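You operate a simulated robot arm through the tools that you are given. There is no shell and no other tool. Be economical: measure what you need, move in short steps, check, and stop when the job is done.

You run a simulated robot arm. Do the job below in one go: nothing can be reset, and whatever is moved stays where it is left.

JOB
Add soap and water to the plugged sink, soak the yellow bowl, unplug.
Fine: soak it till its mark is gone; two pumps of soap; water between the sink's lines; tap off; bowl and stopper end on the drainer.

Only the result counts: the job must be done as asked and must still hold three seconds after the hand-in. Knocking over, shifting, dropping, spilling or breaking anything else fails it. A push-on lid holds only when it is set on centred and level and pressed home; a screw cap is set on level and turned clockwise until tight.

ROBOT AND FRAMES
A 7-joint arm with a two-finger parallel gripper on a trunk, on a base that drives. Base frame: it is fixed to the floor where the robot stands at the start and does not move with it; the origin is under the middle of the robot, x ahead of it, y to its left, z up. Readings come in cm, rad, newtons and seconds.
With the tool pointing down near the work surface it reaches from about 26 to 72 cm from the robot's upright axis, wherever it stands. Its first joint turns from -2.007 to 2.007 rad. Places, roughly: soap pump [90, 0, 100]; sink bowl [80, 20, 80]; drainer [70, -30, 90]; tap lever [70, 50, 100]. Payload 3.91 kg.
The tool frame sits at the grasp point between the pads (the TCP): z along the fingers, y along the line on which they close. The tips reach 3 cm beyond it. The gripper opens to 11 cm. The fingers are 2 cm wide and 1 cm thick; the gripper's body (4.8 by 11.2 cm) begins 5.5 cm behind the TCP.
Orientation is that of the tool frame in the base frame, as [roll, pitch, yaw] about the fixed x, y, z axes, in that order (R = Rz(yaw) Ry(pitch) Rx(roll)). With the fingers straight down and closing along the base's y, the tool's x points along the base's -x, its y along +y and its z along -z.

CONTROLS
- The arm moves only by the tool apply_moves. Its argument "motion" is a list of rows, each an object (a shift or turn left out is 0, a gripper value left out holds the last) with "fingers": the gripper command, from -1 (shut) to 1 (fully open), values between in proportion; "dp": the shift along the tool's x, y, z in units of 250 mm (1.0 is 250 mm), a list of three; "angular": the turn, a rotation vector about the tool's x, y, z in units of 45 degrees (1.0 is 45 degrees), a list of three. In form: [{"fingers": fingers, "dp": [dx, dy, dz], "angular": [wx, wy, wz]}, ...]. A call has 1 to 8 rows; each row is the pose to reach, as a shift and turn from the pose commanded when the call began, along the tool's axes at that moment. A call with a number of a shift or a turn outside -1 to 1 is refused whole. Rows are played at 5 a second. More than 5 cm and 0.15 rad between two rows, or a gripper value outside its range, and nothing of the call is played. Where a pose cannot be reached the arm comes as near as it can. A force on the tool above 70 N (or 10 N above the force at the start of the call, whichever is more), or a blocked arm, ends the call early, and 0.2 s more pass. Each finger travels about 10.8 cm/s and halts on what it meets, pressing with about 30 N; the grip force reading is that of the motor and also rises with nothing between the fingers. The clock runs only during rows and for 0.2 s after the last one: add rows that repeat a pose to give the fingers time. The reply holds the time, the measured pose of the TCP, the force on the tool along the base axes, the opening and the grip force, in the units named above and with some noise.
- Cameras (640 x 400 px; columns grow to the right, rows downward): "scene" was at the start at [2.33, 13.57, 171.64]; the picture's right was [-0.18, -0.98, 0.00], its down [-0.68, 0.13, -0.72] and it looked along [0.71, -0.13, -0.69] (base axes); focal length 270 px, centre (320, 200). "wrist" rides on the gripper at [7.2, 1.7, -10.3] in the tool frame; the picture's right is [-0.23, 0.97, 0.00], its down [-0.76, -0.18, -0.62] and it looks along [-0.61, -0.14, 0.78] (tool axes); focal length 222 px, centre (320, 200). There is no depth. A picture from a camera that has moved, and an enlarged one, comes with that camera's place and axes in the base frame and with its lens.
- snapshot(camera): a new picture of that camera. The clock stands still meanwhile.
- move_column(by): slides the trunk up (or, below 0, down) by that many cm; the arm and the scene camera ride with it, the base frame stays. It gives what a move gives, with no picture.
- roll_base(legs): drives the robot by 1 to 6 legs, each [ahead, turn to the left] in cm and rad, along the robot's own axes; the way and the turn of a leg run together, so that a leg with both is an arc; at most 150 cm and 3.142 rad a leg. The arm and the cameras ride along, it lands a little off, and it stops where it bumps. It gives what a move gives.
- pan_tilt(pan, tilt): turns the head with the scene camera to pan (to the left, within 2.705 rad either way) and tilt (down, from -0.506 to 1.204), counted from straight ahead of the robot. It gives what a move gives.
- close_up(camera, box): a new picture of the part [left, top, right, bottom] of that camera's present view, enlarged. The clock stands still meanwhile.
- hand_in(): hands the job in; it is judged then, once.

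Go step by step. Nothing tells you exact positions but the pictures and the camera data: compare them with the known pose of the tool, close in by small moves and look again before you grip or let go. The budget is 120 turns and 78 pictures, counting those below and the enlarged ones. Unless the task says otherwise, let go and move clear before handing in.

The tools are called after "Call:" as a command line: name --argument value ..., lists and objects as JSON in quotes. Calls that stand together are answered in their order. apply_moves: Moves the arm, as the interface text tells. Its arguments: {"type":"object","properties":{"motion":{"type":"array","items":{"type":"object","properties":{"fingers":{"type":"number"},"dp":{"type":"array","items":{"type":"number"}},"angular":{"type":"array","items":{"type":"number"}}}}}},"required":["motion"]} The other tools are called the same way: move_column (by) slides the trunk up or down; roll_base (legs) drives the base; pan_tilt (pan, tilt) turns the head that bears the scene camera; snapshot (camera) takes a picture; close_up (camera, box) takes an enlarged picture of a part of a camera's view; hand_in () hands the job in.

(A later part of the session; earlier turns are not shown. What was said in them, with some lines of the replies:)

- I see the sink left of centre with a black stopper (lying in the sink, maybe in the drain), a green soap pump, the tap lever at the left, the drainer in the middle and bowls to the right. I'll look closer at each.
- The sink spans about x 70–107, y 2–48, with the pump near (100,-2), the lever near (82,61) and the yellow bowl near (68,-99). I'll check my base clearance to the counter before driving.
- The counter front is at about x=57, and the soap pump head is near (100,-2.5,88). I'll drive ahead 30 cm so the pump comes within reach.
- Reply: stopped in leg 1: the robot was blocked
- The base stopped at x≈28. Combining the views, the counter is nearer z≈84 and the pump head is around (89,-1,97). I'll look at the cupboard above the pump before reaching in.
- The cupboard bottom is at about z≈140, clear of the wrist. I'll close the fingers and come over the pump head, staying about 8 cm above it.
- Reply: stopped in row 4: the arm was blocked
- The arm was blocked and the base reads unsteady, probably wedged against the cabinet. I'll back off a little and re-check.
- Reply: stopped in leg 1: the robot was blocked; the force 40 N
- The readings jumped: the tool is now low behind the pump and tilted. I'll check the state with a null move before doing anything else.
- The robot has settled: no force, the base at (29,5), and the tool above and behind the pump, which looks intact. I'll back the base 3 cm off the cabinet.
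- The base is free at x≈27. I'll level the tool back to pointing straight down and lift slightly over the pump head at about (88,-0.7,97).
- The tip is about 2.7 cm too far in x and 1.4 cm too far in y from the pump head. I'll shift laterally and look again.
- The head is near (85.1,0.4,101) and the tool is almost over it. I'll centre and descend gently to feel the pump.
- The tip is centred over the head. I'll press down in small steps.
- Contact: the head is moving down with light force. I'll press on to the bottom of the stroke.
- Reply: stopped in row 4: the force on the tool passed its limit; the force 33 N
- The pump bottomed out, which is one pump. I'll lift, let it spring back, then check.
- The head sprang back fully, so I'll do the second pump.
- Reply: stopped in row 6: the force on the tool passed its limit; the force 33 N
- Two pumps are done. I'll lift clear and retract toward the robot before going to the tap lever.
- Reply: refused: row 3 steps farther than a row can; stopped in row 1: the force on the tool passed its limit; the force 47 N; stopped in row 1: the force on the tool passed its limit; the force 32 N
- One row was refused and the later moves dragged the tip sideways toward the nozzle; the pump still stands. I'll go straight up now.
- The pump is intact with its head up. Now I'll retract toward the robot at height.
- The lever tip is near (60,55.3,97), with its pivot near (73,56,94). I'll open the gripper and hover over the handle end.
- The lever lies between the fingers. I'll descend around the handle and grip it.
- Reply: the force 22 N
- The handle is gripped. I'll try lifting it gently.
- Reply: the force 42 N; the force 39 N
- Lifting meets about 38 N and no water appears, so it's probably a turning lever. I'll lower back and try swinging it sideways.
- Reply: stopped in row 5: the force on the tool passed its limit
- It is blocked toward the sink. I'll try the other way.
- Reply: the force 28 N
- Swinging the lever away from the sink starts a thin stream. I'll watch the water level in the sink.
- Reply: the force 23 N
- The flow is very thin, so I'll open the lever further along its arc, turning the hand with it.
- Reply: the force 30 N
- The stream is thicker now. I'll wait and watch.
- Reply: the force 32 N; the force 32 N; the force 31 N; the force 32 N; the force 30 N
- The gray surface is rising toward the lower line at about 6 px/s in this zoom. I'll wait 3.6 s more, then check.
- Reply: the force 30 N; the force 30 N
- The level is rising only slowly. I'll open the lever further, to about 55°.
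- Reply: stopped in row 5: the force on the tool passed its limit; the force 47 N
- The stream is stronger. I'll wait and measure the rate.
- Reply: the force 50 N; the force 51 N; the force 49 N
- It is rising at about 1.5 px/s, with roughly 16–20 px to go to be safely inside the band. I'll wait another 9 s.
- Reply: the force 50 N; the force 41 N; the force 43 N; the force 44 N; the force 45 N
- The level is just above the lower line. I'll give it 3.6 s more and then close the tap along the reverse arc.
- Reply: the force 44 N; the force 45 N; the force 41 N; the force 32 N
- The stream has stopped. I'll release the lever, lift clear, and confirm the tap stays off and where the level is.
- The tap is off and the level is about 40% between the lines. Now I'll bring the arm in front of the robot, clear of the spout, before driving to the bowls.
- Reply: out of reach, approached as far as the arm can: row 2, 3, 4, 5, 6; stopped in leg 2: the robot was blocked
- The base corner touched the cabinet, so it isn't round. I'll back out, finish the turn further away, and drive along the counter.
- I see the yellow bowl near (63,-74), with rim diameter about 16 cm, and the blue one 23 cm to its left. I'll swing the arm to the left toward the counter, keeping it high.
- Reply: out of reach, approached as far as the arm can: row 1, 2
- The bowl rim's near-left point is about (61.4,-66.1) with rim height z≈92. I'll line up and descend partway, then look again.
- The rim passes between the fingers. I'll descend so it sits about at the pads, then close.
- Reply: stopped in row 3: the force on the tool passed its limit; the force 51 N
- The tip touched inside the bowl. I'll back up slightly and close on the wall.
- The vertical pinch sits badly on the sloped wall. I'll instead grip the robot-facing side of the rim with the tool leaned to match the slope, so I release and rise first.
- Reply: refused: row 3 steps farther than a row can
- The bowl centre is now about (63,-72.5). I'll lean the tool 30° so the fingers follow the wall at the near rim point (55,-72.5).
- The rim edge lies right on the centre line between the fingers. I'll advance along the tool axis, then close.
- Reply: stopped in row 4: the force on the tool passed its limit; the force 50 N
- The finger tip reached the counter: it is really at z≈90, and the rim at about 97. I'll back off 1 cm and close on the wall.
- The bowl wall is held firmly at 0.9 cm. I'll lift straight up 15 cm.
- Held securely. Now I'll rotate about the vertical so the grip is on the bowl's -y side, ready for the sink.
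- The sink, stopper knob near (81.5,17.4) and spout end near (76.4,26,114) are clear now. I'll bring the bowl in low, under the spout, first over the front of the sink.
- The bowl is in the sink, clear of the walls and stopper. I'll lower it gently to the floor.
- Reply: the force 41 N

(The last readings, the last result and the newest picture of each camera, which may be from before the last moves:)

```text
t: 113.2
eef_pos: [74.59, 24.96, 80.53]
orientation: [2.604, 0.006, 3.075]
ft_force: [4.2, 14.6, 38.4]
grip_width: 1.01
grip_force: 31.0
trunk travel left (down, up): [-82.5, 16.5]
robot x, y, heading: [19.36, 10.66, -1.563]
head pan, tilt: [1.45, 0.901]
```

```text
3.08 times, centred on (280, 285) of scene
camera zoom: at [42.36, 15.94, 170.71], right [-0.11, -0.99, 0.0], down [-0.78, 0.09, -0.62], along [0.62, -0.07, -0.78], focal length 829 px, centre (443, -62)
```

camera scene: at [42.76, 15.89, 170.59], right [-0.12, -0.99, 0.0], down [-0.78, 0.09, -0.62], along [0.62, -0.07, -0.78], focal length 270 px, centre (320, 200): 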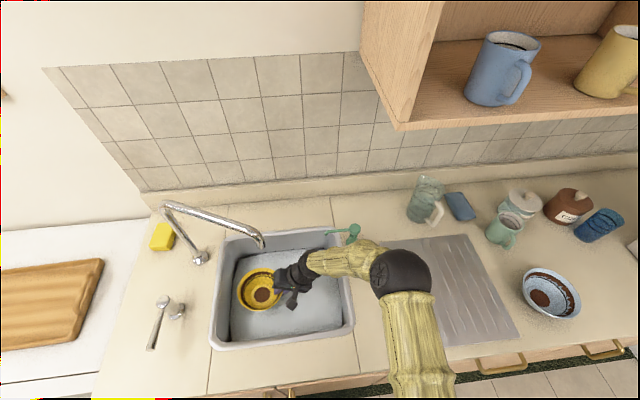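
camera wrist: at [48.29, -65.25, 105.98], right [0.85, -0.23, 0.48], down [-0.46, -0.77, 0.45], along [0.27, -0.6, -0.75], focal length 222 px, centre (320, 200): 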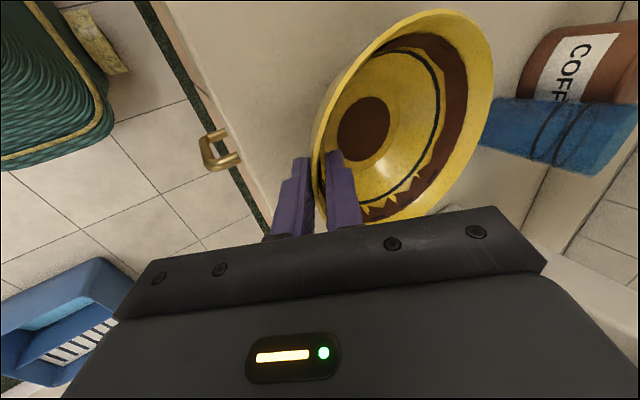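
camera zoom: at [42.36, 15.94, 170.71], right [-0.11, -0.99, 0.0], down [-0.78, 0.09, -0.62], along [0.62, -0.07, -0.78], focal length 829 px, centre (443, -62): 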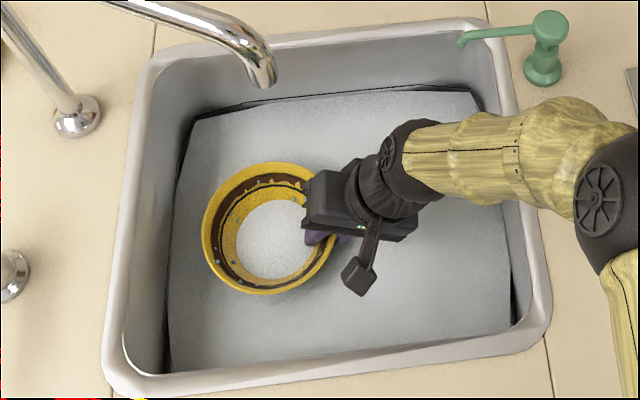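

The bowl sits on the floor with water over its inside. I'll ease the pressure and hold it soaking for a while.

Call:
apply_moves --motion '[{"fingers": -1, "dp": [0, 0.014, -0.024]}, {"dp": [0, 0.014, -0.024]}, {"dp": [0, 0.014, -0.024]}, {"dp": [0, 0.014, -0.024]}, {"dp": [0, 0.014, -0.024]}, {"dp": [0, 0.014, -0.024]}, {"dp": [0, 0.014, -0.024]}, {"dp": [0, 0.014, -0.024]}]'

Call:
apply_moves --motion '[{"fingers": -1}, {}, {}, {}, {}, {}, {}, {}]'

Call:
apply_moves --motion '[{"fingers": -1}, {}, {}, {}, {}, {}, {}, {}]'

Call:
apply_moves --motion '[{"fingers": -1}, {}, {}, {}, {}, {}, {}, {}]'

Call:
apply_moves --motion '[{"fingers": -1}, {}, {}, {}, {}, {}, {}, {}]'

Call:
apply_moves --motion '[{"fingers": -1}, {}, {}, {}, {}, {}, {}, {}]'

Call:
close_up --camera "scene" --box '[230, 250, 310, 330]'

```text
t: 115.0
eef_pos: [74.49, 24.55, 80.63]
orientation: [2.611, -0.004, 3.074]
ft_force: [-0.3, 2.6, 6.6]
grip_width: 0.84
grip_force: 30.0
trunk travel left (down, up): [-82.5, 16.5]
robot x, y, heading: [19.75, 10.78, -1.567]
head pan, tilt: [1.45, 0.901]
```

```text
t: 116.8
eef_pos: [74.47, 24.47, 80.67]
orientation: [2.608, -0.004, 3.075]
ft_force: [-0.8, -0.5, 3.0]
grip_width: 0.85
grip_force: 29.9
trunk travel left (down, up): [-82.5, 16.5]
robot x, y, heading: [19.91, 10.97, -1.565]
head pan, tilt: [1.45, 0.901]
```

```text
t: 118.6
eef_pos: [74.58, 24.61, 80.62]
orientation: [2.61, -0.005, 3.075]
ft_force: [-1.7, 0.2, 3.8]
grip_width: 0.84
grip_force: 30.3
trunk travel left (down, up): [-82.5, 16.5]
robot x, y, heading: [19.91, 10.74, -1.566]
head pan, tilt: [1.45, 0.901]
```

```text
t: 120.4
eef_pos: [74.54, 24.47, 80.58]
orientation: [2.61, -0.003, 3.075]
ft_force: [0.7, 1.0, 2.6]
grip_width: 0.83
grip_force: 30.3
trunk travel left (down, up): [-82.5, 16.5]
robot x, y, heading: [19.61, 10.76, -1.569]
head pan, tilt: [1.45, 0.901]
```

```text
t: 122.2
eef_pos: [74.53, 24.6, 80.53]
orientation: [2.61, -0.003, 3.076]
ft_force: [0.9, -0.6, 3.7]
grip_width: 0.82
grip_force: 30.3
trunk travel left (down, up): [-82.5, 16.5]
robot x, y, heading: [19.53, 10.81, -1.562]
head pan, tilt: [1.45, 0.901]
```

```text
t: 124.0
eef_pos: [74.51, 24.58, 80.61]
orientation: [2.611, -0.002, 3.075]
ft_force: [0.9, -0.9, 4.3]
grip_width: 0.83
grip_force: 30.1
trunk travel left (down, up): [-82.5, 16.5]
robot x, y, heading: [19.65, 10.69, -1.566]
head pan, tilt: [1.45, 0.901]
```

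```text
5.00 times, centred on (270, 290) of scene
camera zoom: at [42.73, 15.86, 170.6], right [-0.12, -0.99, 0.0], down [-0.78, 0.09, -0.62], along [0.62, -0.07, -0.78], focal length 1348 px, centre (570, -250)
```

zoom: 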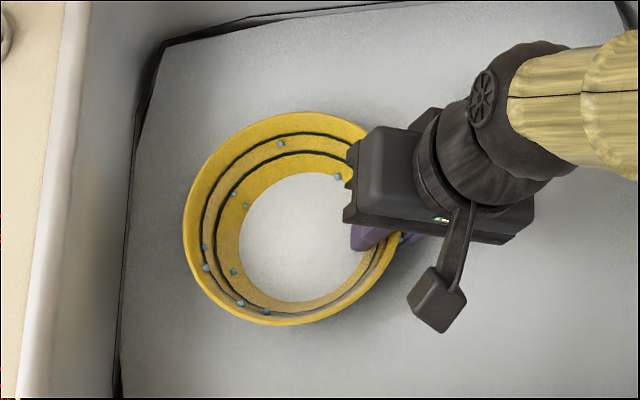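

The brown band has faded on the visible part. I'll soak a few seconds more, then lift to check the bottom.

Call:
apply_moves --motion '[{"fingers": -1}, {}, {}, {}, {}, {}, {}, {}]'

Call:
apply_moves --motion '[{"fingers": -1}, {}, {}, {}, {}, {}, {}, {}]'

Call:
apply_moves --motion '[{"fingers": -1}, {}, {}, {}, {}, {}, {}, {}]'

Call:
apply_moves --motion '[{"fingers": -1}, {}, {}, {}, {}, {}, {}, {}]'

Call:
apply_moves --motion '[{"fingers": -1, "dp": [0, 0.041, -0.069]}, {"dp": [0, 0.081, -0.138]}, {"dp": [0, 0.122, -0.207]}, {"dp": [0, 0.122, -0.207]}]'

Call:
close_up --camera "scene" --box '[230, 240, 330, 320]'

```text
t: 125.8
eef_pos: [74.52, 24.54, 80.51]
orientation: [2.61, -0.003, 3.076]
ft_force: [2.0, -0.9, 3.7]
grip_width: 0.81
grip_force: 29.7
trunk travel left (down, up): [-82.5, 16.5]
robot x, y, heading: [19.49, 10.68, -1.566]
head pan, tilt: [1.45, 0.901]
```

```text
t: 127.6
eef_pos: [74.55, 24.38, 80.68]
orientation: [2.61, -0.004, 3.075]
ft_force: [2.0, 1.1, 6.7]
grip_width: 0.8
grip_force: 30.1
trunk travel left (down, up): [-82.5, 16.5]
robot x, y, heading: [19.76, 10.79, -1.566]
head pan, tilt: [1.45, 0.901]
```

```text
t: 129.4
eef_pos: [74.63, 24.51, 80.72]
orientation: [2.608, -0.002, 3.076]
ft_force: [4.1, 1.9, 8.9]
grip_width: 0.74
grip_force: 30.0
trunk travel left (down, up): [-82.5, 16.5]
robot x, y, heading: [20.06, 10.71, -1.563]
head pan, tilt: [1.45, 0.901]
```

```text
t: 131.2
eef_pos: [74.6, 24.49, 80.7]
orientation: [2.609, -0.001, 3.075]
ft_force: [3.8, 1.0, 10.6]
grip_width: 0.74
grip_force: 29.8
trunk travel left (down, up): [-82.5, 16.5]
robot x, y, heading: [19.69, 10.94, -1.567]
head pan, tilt: [1.45, 0.901]
```

```text
t: 132.2
eef_pos: [74.5, 24.5, 86.46]
orientation: [2.609, -0.006, 3.073]
ft_force: [-0.1, 0.1, -1.6]
grip_width: 0.7
grip_force: 29.8
trunk travel left (down, up): [-82.5, 16.5]
robot x, y, heading: [19.58, 10.86, -1.568]
head pan, tilt: [1.45, 0.901]
```

```text
5.00 times, centred on (280, 280) of scene
camera zoom: at [42.82, 15.89, 170.58], right [-0.12, -0.99, 0.0], down [-0.78, 0.09, -0.62], along [0.62, -0.07, -0.78], focal length 1348 px, centre (520, -200)
```

zoom: 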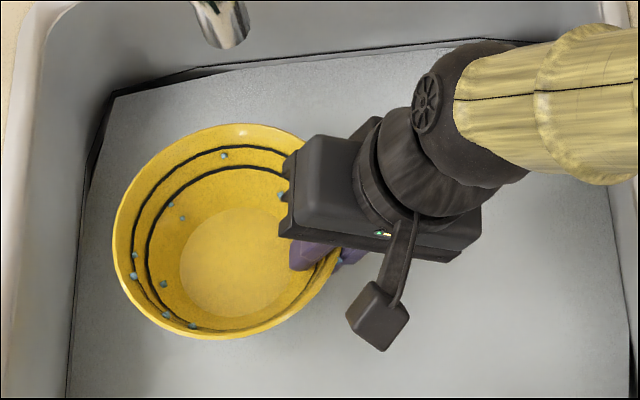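

The mark is completely gone and the bowl is empty of water. I'll take it out along the same path, up and under the spout, toward the drainer.

Call:
apply_moves --motion '[{"fingers": -1, "dp": [0, 0.066, -0.112]}, {"dp": [0, 0.132, -0.224]}, {"dp": [0, 0.198, -0.336]}, {"dp": [0, 0.264, -0.448]}, {"dp": [0, 0.264, -0.448]}]'

Call:
apply_moves --motion '[{"fingers": -1, "dp": [0.08, -0.086, -0.074]}, {"dp": [0.158, -0.172, -0.148]}, {"dp": [0.236, -0.258, -0.222]}, {"dp": [0.315, -0.344, -0.295]}, {"dp": [0.315, -0.344, -0.295]}]'

Call:
apply_moves --motion '[{"fingers": -1, "dp": [0.035, -0.087, -0.128]}, {"dp": [0.069, -0.173, -0.257]}, {"dp": [0.104, -0.26, -0.385]}, {"dp": [0.139, -0.347, -0.513]}, {"dp": [0.173, -0.433, -0.642]}, {"dp": [0.208, -0.52, -0.77]}, {"dp": [0.208, -0.52, -0.77]}]'

Call:
snapshot --camera "scene"

```text
t: 133.4
eef_pos: [74.57, 24.81, 99.57]
orientation: [2.612, -0.004, 3.076]
ft_force: [-0.3, -0.8, -2.8]
grip_width: 0.68
grip_force: 30.1
trunk travel left (down, up): [-82.5, 16.5]
robot x, y, heading: [19.98, 10.89, -1.566]
head pan, tilt: [1.45, 0.901]
```

```text
t: 134.6
eef_pos: [66.01, 14.16, 101.52]
orientation: [2.609, -0.004, 3.075]
ft_force: [0.3, -0.1, -2.4]
grip_width: 0.68
grip_force: 30.0
trunk travel left (down, up): [-82.5, 16.5]
robot x, y, heading: [19.71, 10.88, -1.565]
head pan, tilt: [1.45, 0.901]
```

```text
t: 136.2
eef_pos: [59.32, -6.67, 111.56]
orientation: [2.611, -0.004, 3.076]
ft_force: [-0.5, 0.7, -2.5]
grip_width: 0.69
grip_force: 30.6
trunk travel left (down, up): [-82.5, 16.5]
robot x, y, heading: [19.88, 10.94, -1.566]
head pan, tilt: [1.45, 0.901]
```

```text
12 pictures are left
camera scene: at [42.84, 15.91, 170.58], right [-0.12, -0.99, 0.0], down [-0.78, 0.09, -0.62], along [0.62, -0.07, -0.78], focal length 270 px, centre (320, 200)
```

scene: 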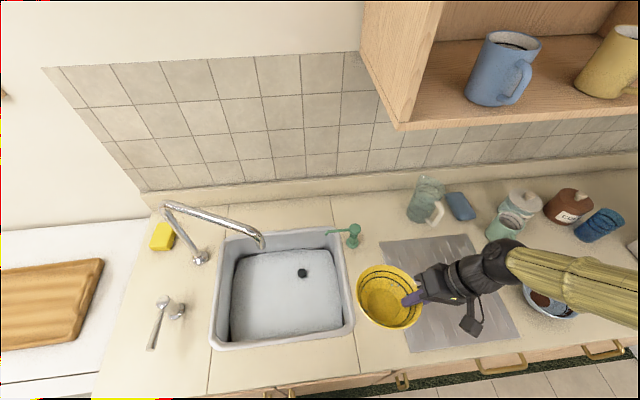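

The bowl is clean. I'll move it over the drainer, targeting its centre near (67,-21).

Call:
apply_moves --motion '[{"fingers": -1, "dp": [-0.057, -0.137, -0.038]}, {"dp": [-0.115, -0.273, -0.076]}, {"dp": [-0.172, -0.41, -0.114]}, {"dp": [-0.229, -0.547, -0.152]}, {"dp": [-0.287, -0.683, -0.19]}, {"dp": [-0.344, -0.82, -0.228]}, {"dp": [-0.344, -0.82, -0.228]}]'

Call:
apply_moves --motion '[{"fingers": -1, "dp": [0, -0.061, 0.104]}, {"dp": [0, -0.122, 0.207]}, {"dp": [0, -0.163, 0.276]}, {"dp": [0, -0.163, 0.276]}]'

Call:
close_up --camera "scene" --box '[340, 200, 560, 360]'

```text
t: 137.8
eef_pos: [66.41, -27.82, 106.19]
orientation: [2.608, -0.005, 3.075]
ft_force: [-0.2, 0.4, -2.9]
grip_width: 0.7
grip_force: 30.1
trunk travel left (down, up): [-82.5, 16.5]
robot x, y, heading: [19.63, 10.95, -1.564]
head pan, tilt: [1.45, 0.901]
```

```text
t: 138.8
eef_pos: [66.29, -27.75, 98.07]
orientation: [2.61, -0.003, 3.074]
ft_force: [0.0, -0.5, -2.7]
grip_width: 0.69
grip_force: 29.5
trunk travel left (down, up): [-82.5, 16.5]
robot x, y, heading: [19.73, 10.7, -1.562]
head pan, tilt: [1.45, 0.901]
```

```text
2.50 times, centred on (450, 280) of scene
camera zoom: at [42.76, 15.85, 170.59], right [-0.12, -0.99, 0.0], down [-0.78, 0.09, -0.62], along [0.62, -0.07, -0.78], focal length 674 px, centre (-5, 0)
```

zoom: 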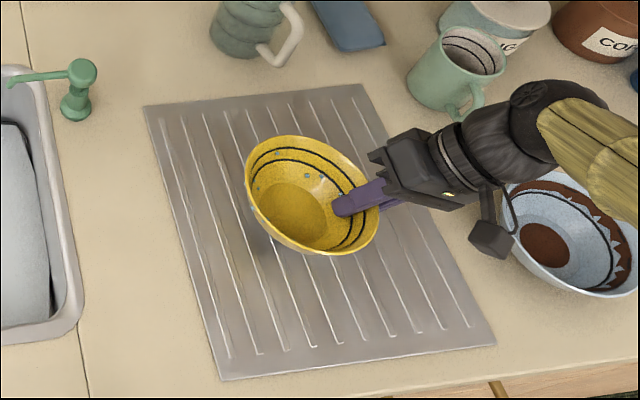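

It is over the middle of the drainer. I'll lower it slowly to contact.

Call:
apply_moves --motion '[{"fingers": -1, "dp": [0, -0.01, 0.017]}, {"dp": [0, -0.02, 0.034]}, {"dp": [0, -0.03, 0.052]}, {"dp": [0, -0.03, 0.052]}]'

```text
t: 139.8
eef_pos: [66.44, -27.72, 96.6]
orientation: [2.609, -0.005, 3.075]
ft_force: [-0.5, -0.5, -3.2]
grip_width: 0.67
grip_force: 30.3
trunk travel left (down, up): [-82.5, 16.5]
robot x, y, heading: [19.36, 11.09, -1.563]
head pan, tilt: [1.45, 0.901]
```

Call:
apply_moves --motion '[{"fingers": -1, "dp": [0, -0.01, 0.017]}, {"dp": [0, -0.02, 0.034]}, {"dp": [0, -0.03, 0.052]}, {"dp": [0, -0.03, 0.052]}]'

```text
t: 140.8
eef_pos: [66.58, -27.8, 95.36]
orientation: [2.611, 0.0, 3.073]
ft_force: [-1.0, -3.3, 10.2]
grip_width: 0.7
grip_force: 30.2
trunk travel left (down, up): [-82.5, 16.5]
robot x, y, heading: [19.68, 11.13, -1.566]
head pan, tilt: [1.45, 0.901]
```

Contact with about 10 N. I'll release gently and back out along the tool axis.

Call:
apply_moves --motion '[{"fingers": -0.75}, {"fingers": -0.6, "dp": [0, 0, -0.01]}, {"fingers": -0.5, "dp": [0, 0, -0.02]}, {"fingers": -0.5, "dp": [0, 0, -0.08]}, {"dp": [0, 0, -0.18]}, {"dp": [0, 0, -0.3]}, {"dp": [0, 0.1, -0.42]}, {"dp": [0, 0.2, -0.5]}]'

Call:
close_up --camera "scene" --box '[240, 200, 560, 400]'

```text
t: 142.6
eef_pos: [66.42, -29.87, 108.37]
orientation: [2.609, -0.002, 3.074]
ft_force: [0.0, 0.0, -1.0]
grip_width: 2.74
grip_force: 0.0
trunk travel left (down, up): [-82.5, 16.5]
robot x, y, heading: [19.6, 10.86, -1.565]
head pan, tilt: [1.45, 0.901]
```

```text
2.00 times, centred on (400, 300) of scene
camera zoom: at [42.72, 15.92, 170.59], right [-0.12, -0.99, 0.0], down [-0.78, 0.09, -0.62], along [0.62, -0.07, -0.78], focal length 539 px, centre (160, 0)
```

zoom: 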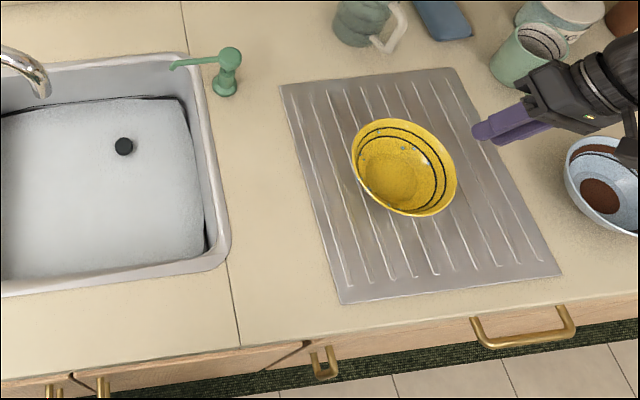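

The bowl rests on the drainer. Next is the stopper: I'll reduce the lean to about 15° and move toward it above the pump height.

Call:
apply_moves --motion '[{"fingers": -0.4, "dp": [0, 0.08, -0.1], "angular": [0.1, 0, 0]}, {"dp": [-0.02, 0.25, -0.06], "angular": [0.2, 0, 0]}, {"dp": [-0.04, 0.42, 0.02], "angular": [0.34, 0, 0]}, {"dp": [-0.05, 0.59, 0.1], "angular": [0.34, 0, 0]}, {"dp": [-0.06, 0.76, 0.2], "angular": [0.34, 0, 0]}, {"dp": [-0.08, 0.93, 0.28], "angular": [0.34, 0, 0]}, {"dp": [-0.08, 0.93, 0.28], "angular": [0.34, 0, 0]}]'

```text
t: 144.2
eef_pos: [70.12, -6.24, 114.36]
orientation: [2.878, -0.005, 3.073]
ft_force: [-0.2, 0.2, 0.5]
grip_width: 3.29
grip_force: 0.1
trunk travel left (down, up): [-82.5, 16.5]
robot x, y, heading: [19.75, 10.85, -1.566]
head pan, tilt: [1.45, 0.901]
```

Call:
apply_moves --motion '[{"fingers": -0.1, "dp": [-0.069, 0.115, 0.11]}, {"dp": [-0.137, 0.23, 0.22]}, {"dp": [-0.206, 0.345, 0.33]}, {"dp": [-0.275, 0.46, 0.44]}, {"dp": [-0.343, 0.575, 0.55]}, {"dp": [-0.412, 0.69, 0.66]}, {"dp": [-0.412, 0.69, 0.66]}]'

Call:
snapshot --camera "wrist"

```text
t: 145.8
eef_pos: [81.7, 13.82, 102.76]
orientation: [2.876, -0.004, 3.074]
ft_force: [0.2, 0.3, 0.1]
grip_width: 4.94
grip_force: 0.0
trunk travel left (down, up): [-82.5, 16.5]
robot x, y, heading: [19.85, 10.71, -1.565]
head pan, tilt: [1.45, 0.901]
```

```text
9 pictures are left
camera wrist: at [74.37, 13.19, 113.2], right [0.29, 0.92, 0.25], down [0.74, -0.39, 0.55], along [0.61, 0.03, -0.79], focal length 222 px, centre (320, 200)
```

wrist: 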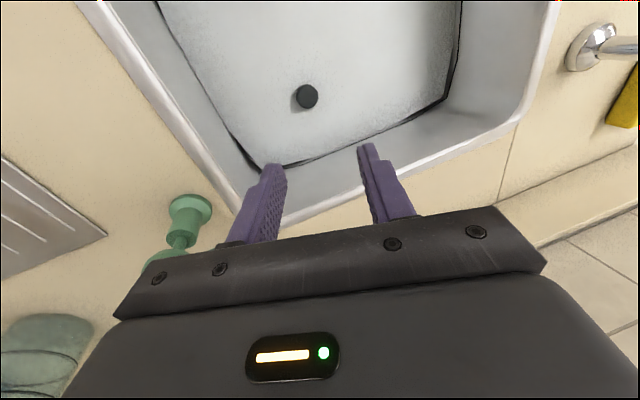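

The knob is at about (81.9,18,81), almost straight along the tool axis. I'll advance most of the way and look.

Call:
apply_moves --motion '[{"fingers": -0.1, "dp": [0, -0.013, 0.17]}, {"dp": [0, -0.025, 0.34]}, {"dp": [0, -0.038, 0.51]}, {"dp": [0, -0.05, 0.66]}, {"dp": [0, -0.05, 0.66]}]'

Call:
snapshot --camera "wrist"

```text
t: 147.0
eef_pos: [81.9, 16.97, 86.55]
orientation: [2.877, -0.003, 3.077]
ft_force: [0.4, -0.3, 0.1]
grip_width: 4.95
grip_force: 0.0
trunk travel left (down, up): [-82.5, 16.5]
robot x, y, heading: [19.54, 10.96, -1.566]
head pan, tilt: [1.45, 0.901]
```

```text
8 pictures are left
camera wrist: at [74.65, 16.44, 96.99], right [0.29, 0.92, 0.25], down [0.74, -0.38, 0.55], along [0.61, 0.03, -0.79], focal length 222 px, centre (320, 200)
```

wrist: 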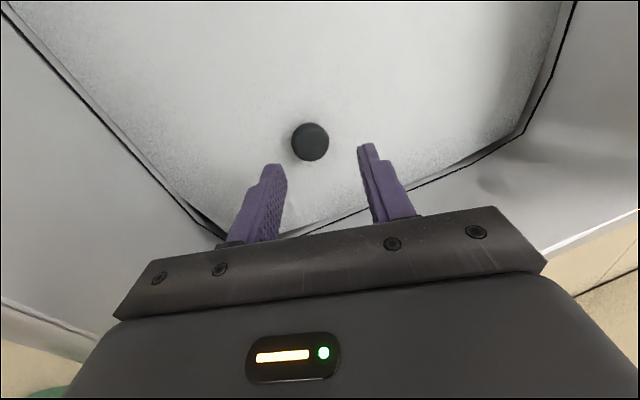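

Well lined up. I'll make the final approach and grip.

Call:
apply_moves --motion '[{"fingers": -0.1, "dp": [0.005, -0.01, 0.08]}, {"dp": [0.01, -0.02, 0.16]}, {"dp": [0.01, -0.025, 0.25]}, {"fingers": -1, "dp": [0.01, -0.025, 0.25]}, {"dp": [0.01, -0.025, 0.25]}, {"dp": [0.01, -0.025, 0.25]}]'

```text
t: 148.4
eef_pos: [81.81, 17.92, 80.18]
orientation: [2.877, -0.001, 3.075]
ft_force: [0.0, -0.2, -0.2]
grip_width: 3.2
grip_force: 29.9
trunk travel left (down, up): [-82.5, 16.5]
robot x, y, heading: [19.92, 11.06, -1.566]
head pan, tilt: [1.45, 0.901]
```

Gripped at 3.2 cm. I'll pull straight up.

Call:
apply_moves --motion '[{"fingers": -1, "dp": [0, 0.01, -0.039]}, {"dp": [0, 0.021, -0.077]}, {"dp": [0, 0.042, -0.154]}, {"dp": [0, 0.073, -0.27]}, {"dp": [0, 0.115, -0.425]}, {"dp": [0, 0.157, -0.58]}, {"dp": [0, 0.19, -0.695]}, {"dp": [0, 0.19, -0.695]}]'

Call:
snapshot --camera "scene"

```text
t: 150.2
eef_pos: [81.82, 18.07, 98.02]
orientation: [2.878, -0.004, 3.075]
ft_force: [-0.4, -0.1, -0.9]
grip_width: 3.18
grip_force: 30.6
trunk travel left (down, up): [-82.5, 16.5]
robot x, y, heading: [19.71, 10.55, -1.567]
head pan, tilt: [1.45, 0.901]
```

```text
7 pictures are left
camera scene: at [42.8, 15.88, 170.58], right [-0.12, -0.99, 0.0], down [-0.78, 0.09, -0.62], along [0.62, -0.07, -0.78], focal length 270 px, centre (320, 200)
```

scene: 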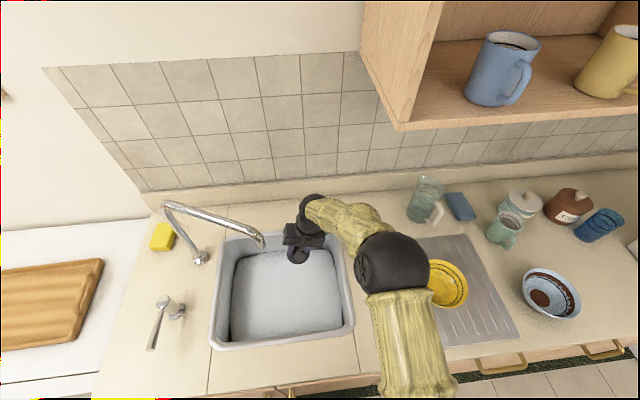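

The stopper is out and held. I'll raise it clear of the pump and carry it over the drainer to a free spot near (80,-17).

Call:
apply_moves --motion '[{"fingers": -1, "dp": [0, 0.042, -0.155]}, {"dp": [0, 0.083, -0.31]}, {"dp": [0, 0.125, -0.463]}, {"dp": [0, 0.125, -0.463]}]'

Call:
apply_moves --motion '[{"fingers": -1, "dp": [-0.003, -0.169, -0.046]}, {"dp": [-0.006, -0.338, -0.091]}, {"dp": [-0.009, -0.507, -0.137]}, {"dp": [-0.012, -0.676, -0.182]}, {"dp": [-0.012, -0.676, -0.182]}]'

Call:
apply_moves --motion '[{"fingers": -1, "dp": [-0.003, -0.169, -0.046]}, {"dp": [-0.006, -0.338, -0.091]}, {"dp": [-0.009, -0.507, -0.137]}, {"dp": [-0.012, -0.676, -0.182]}, {"dp": [-0.012, -0.676, -0.182]}]'

Call:
close_up --camera "scene" --box '[240, 180, 560, 380]'

```text
t: 151.2
eef_pos: [81.77, 18.07, 110.32]
orientation: [2.878, -0.005, 3.075]
ft_force: [0.3, -0.3, -0.7]
grip_width: 3.22
grip_force: 30.1
trunk travel left (down, up): [-82.5, 16.5]
robot x, y, heading: [19.59, 10.76, -1.567]
head pan, tilt: [1.45, 0.901]
```

```text
t: 152.4
eef_pos: [80.87, 0.42, 110.23]
orientation: [2.879, -0.003, 3.074]
ft_force: [0.0, -0.2, -0.4]
grip_width: 3.19
grip_force: 30.2
trunk travel left (down, up): [-82.5, 16.5]
robot x, y, heading: [19.69, 10.76, -1.566]
head pan, tilt: [1.45, 0.901]
```

```text
t: 153.6
eef_pos: [80.1, -16.96, 110.25]
orientation: [2.877, -0.004, 3.076]
ft_force: [0.2, 0.2, -0.8]
grip_width: 3.2
grip_force: 30.1
trunk travel left (down, up): [-82.5, 16.5]
robot x, y, heading: [19.54, 11.08, -1.567]
head pan, tilt: [1.45, 0.901]
```

```text
2.00 times, centred on (400, 280) of scene
camera zoom: at [42.76, 15.94, 170.59], right [-0.12, -0.99, 0.0], down [-0.78, 0.09, -0.62], along [0.62, -0.07, -0.78], focal length 539 px, centre (160, 40)
```

zoom: 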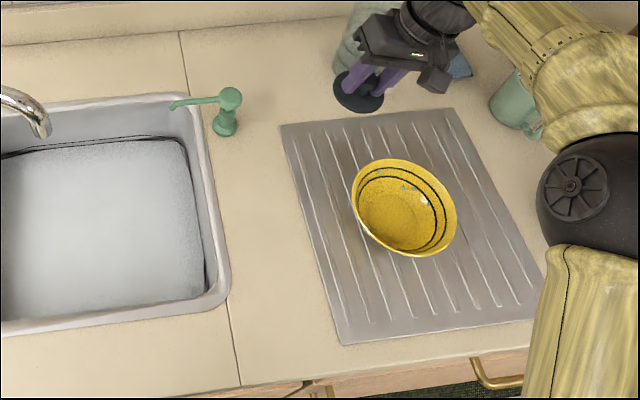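

The landing spot is on the drainer, clear of the bowl. I'll descend, slowly near contact.

Call:
apply_moves --motion '[{"fingers": -1, "dp": [0, -0.042, 0.155]}, {"dp": [0, -0.083, 0.31]}, {"dp": [0, -0.115, 0.425]}, {"dp": [0, -0.126, 0.463]}, {"dp": [0, -0.136, 0.502]}, {"dp": [0, -0.136, 0.502]}]'

Call:
apply_moves --motion '[{"fingers": -1, "dp": [0, -0.005, 0.02]}, {"dp": [0, -0.01, 0.039]}, {"dp": [0, -0.016, 0.058]}, {"dp": [0, -0.016, 0.058]}]'

```text
t: 155.0
eef_pos: [80.08, -16.99, 97.23]
orientation: [2.878, -0.004, 3.076]
ft_force: [-0.1, -0.2, -0.5]
grip_width: 3.18
grip_force: 30.3
trunk travel left (down, up): [-82.5, 16.5]
robot x, y, heading: [19.65, 10.83, -1.561]
head pan, tilt: [1.45, 0.901]
```

```text
t: 156.0
eef_pos: [79.89, -16.96, 95.88]
orientation: [2.875, -0.005, 3.076]
ft_force: [0.6, -0.2, 0.1]
grip_width: 3.17
grip_force: 30.2
trunk travel left (down, up): [-82.5, 16.5]
robot x, y, heading: [19.7, 11.01, -1.565]
head pan, tilt: [1.45, 0.901]
```

Call:
apply_moves --motion '[{"fingers": -1, "dp": [0, -0.005, 0.02]}, {"dp": [0, -0.01, 0.039]}, {"dp": [0, -0.016, 0.058]}, {"dp": [0, -0.016, 0.058]}]'

Call:
close_up --camera "scene" --box '[360, 200, 520, 300]'

```text
t: 157.0
eef_pos: [80.03, -16.79, 94.71]
orientation: [2.88, 0.003, 3.075]
ft_force: [3.6, 2.2, 24.7]
grip_width: 3.19
grip_force: 29.8
trunk travel left (down, up): [-82.5, 16.5]
robot x, y, heading: [20.17, 11.06, -1.569]
head pan, tilt: [1.45, 0.901]
```

```text
4.00 times, centred on (440, 250) of scene
camera zoom: at [42.49, 16.07, 170.65], right [-0.12, -0.99, 0.0], down [-0.78, 0.09, -0.62], along [0.62, -0.07, -0.78], focal length 1078 px, centre (-160, 0)
```

zoom: 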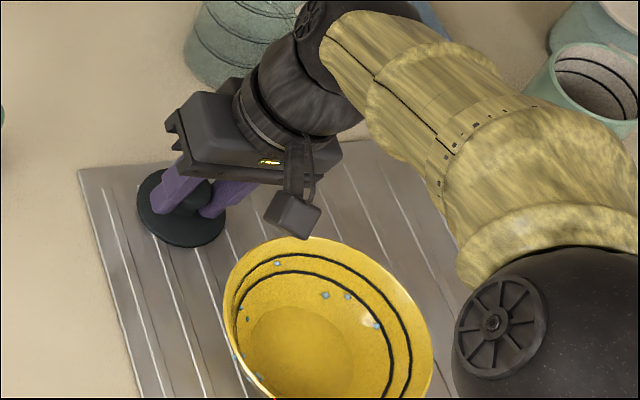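

The stopper is on the drainer. I'll ease the pressure, open, and retreat upward.

Call:
apply_moves --motion '[{"fingers": -1, "dp": [0, 0.003, -0.012]}, {"fingers": -0.25, "dp": [0, 0.003, -0.012]}, {"fingers": -0.1, "dp": [0, 0.003, -0.012]}, {"fingers": -0.1, "dp": [0, 0.003, -0.05]}, {"dp": [0, 0.003, -0.15]}, {"dp": [0, 0.003, -0.3]}, {"dp": [0, 0.05, -0.45]}, {"dp": [0, 0.1, -0.6]}]'

Call:
snapshot --camera "scene"

```text
t: 158.8
eef_pos: [79.84, -18.45, 109.41]
orientation: [2.877, -0.003, 3.073]
ft_force: [-0.1, 0.4, 0.0]
grip_width: 4.93
grip_force: 0.1
trunk travel left (down, up): [-82.5, 16.5]
robot x, y, heading: [19.87, 10.76, -1.563]
head pan, tilt: [1.45, 0.901]
```

```text
4 pictures are left
camera scene: at [42.67, 15.92, 170.6], right [-0.12, -0.99, 0.0], down [-0.78, 0.09, -0.62], along [0.62, -0.07, -0.78], focal length 270 px, centre (320, 200)
```

scene: 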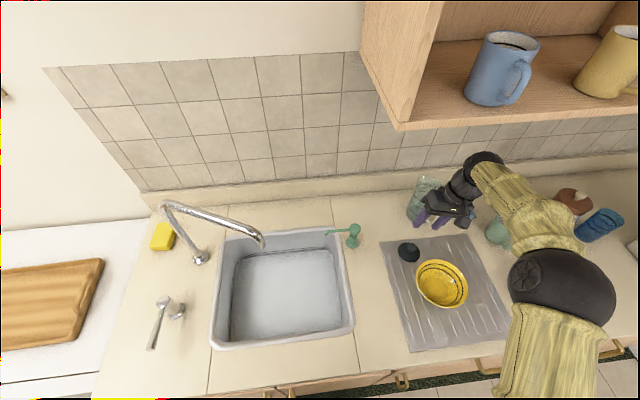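

The bowl and stopper rest on the drainer, the tap is off, and the sink is draining. I'll draw the arm clear and let it drain.

Call:
apply_moves --motion '[{"dp": [0, 0.03, -0.12]}, {"dp": [0.05, 0.06, -0.24]}, {"dp": [0.2, 0.06, -0.24]}, {"dp": [0.36, 0.06, -0.24]}, {"dp": [0.52, 0.06, -0.24]}, {"dp": [0.65, 0.06, -0.24]}, {"dp": [0.65, 0.06, -0.24]}]'

Call:
apply_moves --motion '[{}, {}, {}, {}, {}, {}, {}, {}]'

Call:
apply_moves --motion '[{}, {}, {}, {}, {}, {}, {}, {}]'

Call:
apply_moves --motion '[{}, {}, {}, {}, {}, {}, {}, {}]'

Call:
apply_moves --motion '[{}, {}, {}, {}, {}, {}, {}, {}]'

Call:
apply_moves --motion '[{}, {}, {}, {}, {}, {}, {}, {}]'

Call:
snapshot --camera "scene"

```text
t: 160.4
eef_pos: [63.69, -17.49, 115.7]
orientation: [2.875, -0.003, 3.075]
ft_force: [-0.3, 0.4, -0.3]
grip_width: 4.94
grip_force: 0.0
trunk travel left (down, up): [-82.5, 16.5]
robot x, y, heading: [19.47, 11.03, -1.565]
head pan, tilt: [1.45, 0.901]
```

```text
t: 162.2
eef_pos: [63.62, -17.42, 115.73]
orientation: [2.876, -0.004, 3.074]
ft_force: [-0.5, -0.3, 0.5]
grip_width: 4.96
grip_force: 0.0
trunk travel left (down, up): [-82.5, 16.5]
robot x, y, heading: [19.89, 10.41, -1.563]
head pan, tilt: [1.45, 0.901]
```

```text
t: 164.0
eef_pos: [63.64, -17.32, 115.77]
orientation: [2.876, -0.003, 3.072]
ft_force: [0.3, 1.0, 0.2]
grip_width: 4.94
grip_force: 0.1
trunk travel left (down, up): [-82.5, 16.5]
robot x, y, heading: [19.71, 10.56, -1.562]
head pan, tilt: [1.45, 0.901]
```

```text
t: 165.8
eef_pos: [63.69, -17.49, 115.77]
orientation: [2.877, -0.004, 3.076]
ft_force: [-0.3, 0.4, -0.1]
grip_width: 4.96
grip_force: 0.1
trunk travel left (down, up): [-82.5, 16.5]
robot x, y, heading: [19.82, 10.83, -1.562]
head pan, tilt: [1.45, 0.901]
```

```text
t: 167.6
eef_pos: [63.68, -17.5, 115.73]
orientation: [2.877, -0.003, 3.075]
ft_force: [0.2, 0.4, 1.1]
grip_width: 4.97
grip_force: 0.1
trunk travel left (down, up): [-82.5, 16.5]
robot x, y, heading: [19.64, 10.92, -1.564]
head pan, tilt: [1.45, 0.901]
```

```text
t: 169.4
eef_pos: [63.63, -17.5, 115.72]
orientation: [2.876, -0.003, 3.075]
ft_force: [0.1, 0.0, -0.3]
grip_width: 4.95
grip_force: 0.1
trunk travel left (down, up): [-82.5, 16.5]
robot x, y, heading: [19.61, 11.09, -1.564]
head pan, tilt: [1.45, 0.901]
```

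```text
3 pictures are left
camera scene: at [42.75, 15.87, 170.59], right [-0.12, -0.99, 0.0], down [-0.78, 0.09, -0.62], along [0.62, -0.07, -0.78], focal length 270 px, centre (320, 200)
```

scene: 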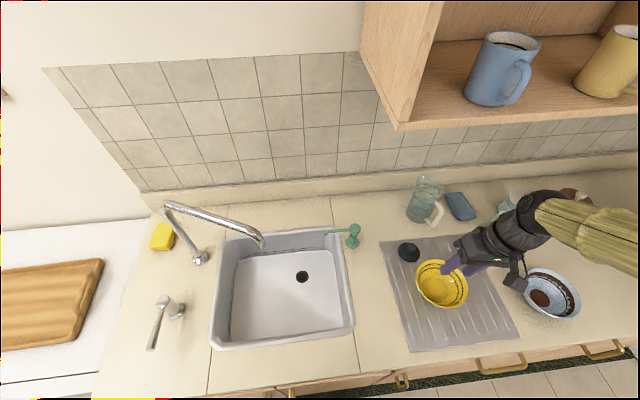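

The sink is drained, with the drain hole visible. The tap is off, the bowl and stopper rest on the drainer, and the arm is clear, so I'm handing in.

Call:
hand_in

```text
The job is handed in.
```

I've handed in the job. I pumped soap twice, filled the sink to about 40% of the way between the lines, then turned the tap off. The yellow bowl soaked until its mark was gone, and the sink has drained. The bowl and stopper are on the drainer.

After the second pump, a wrong move dragged the gripper sideways across the pump head. It sprang back intact, and I don't think it gave a third pump, but I couldn't see soap to confirm it.
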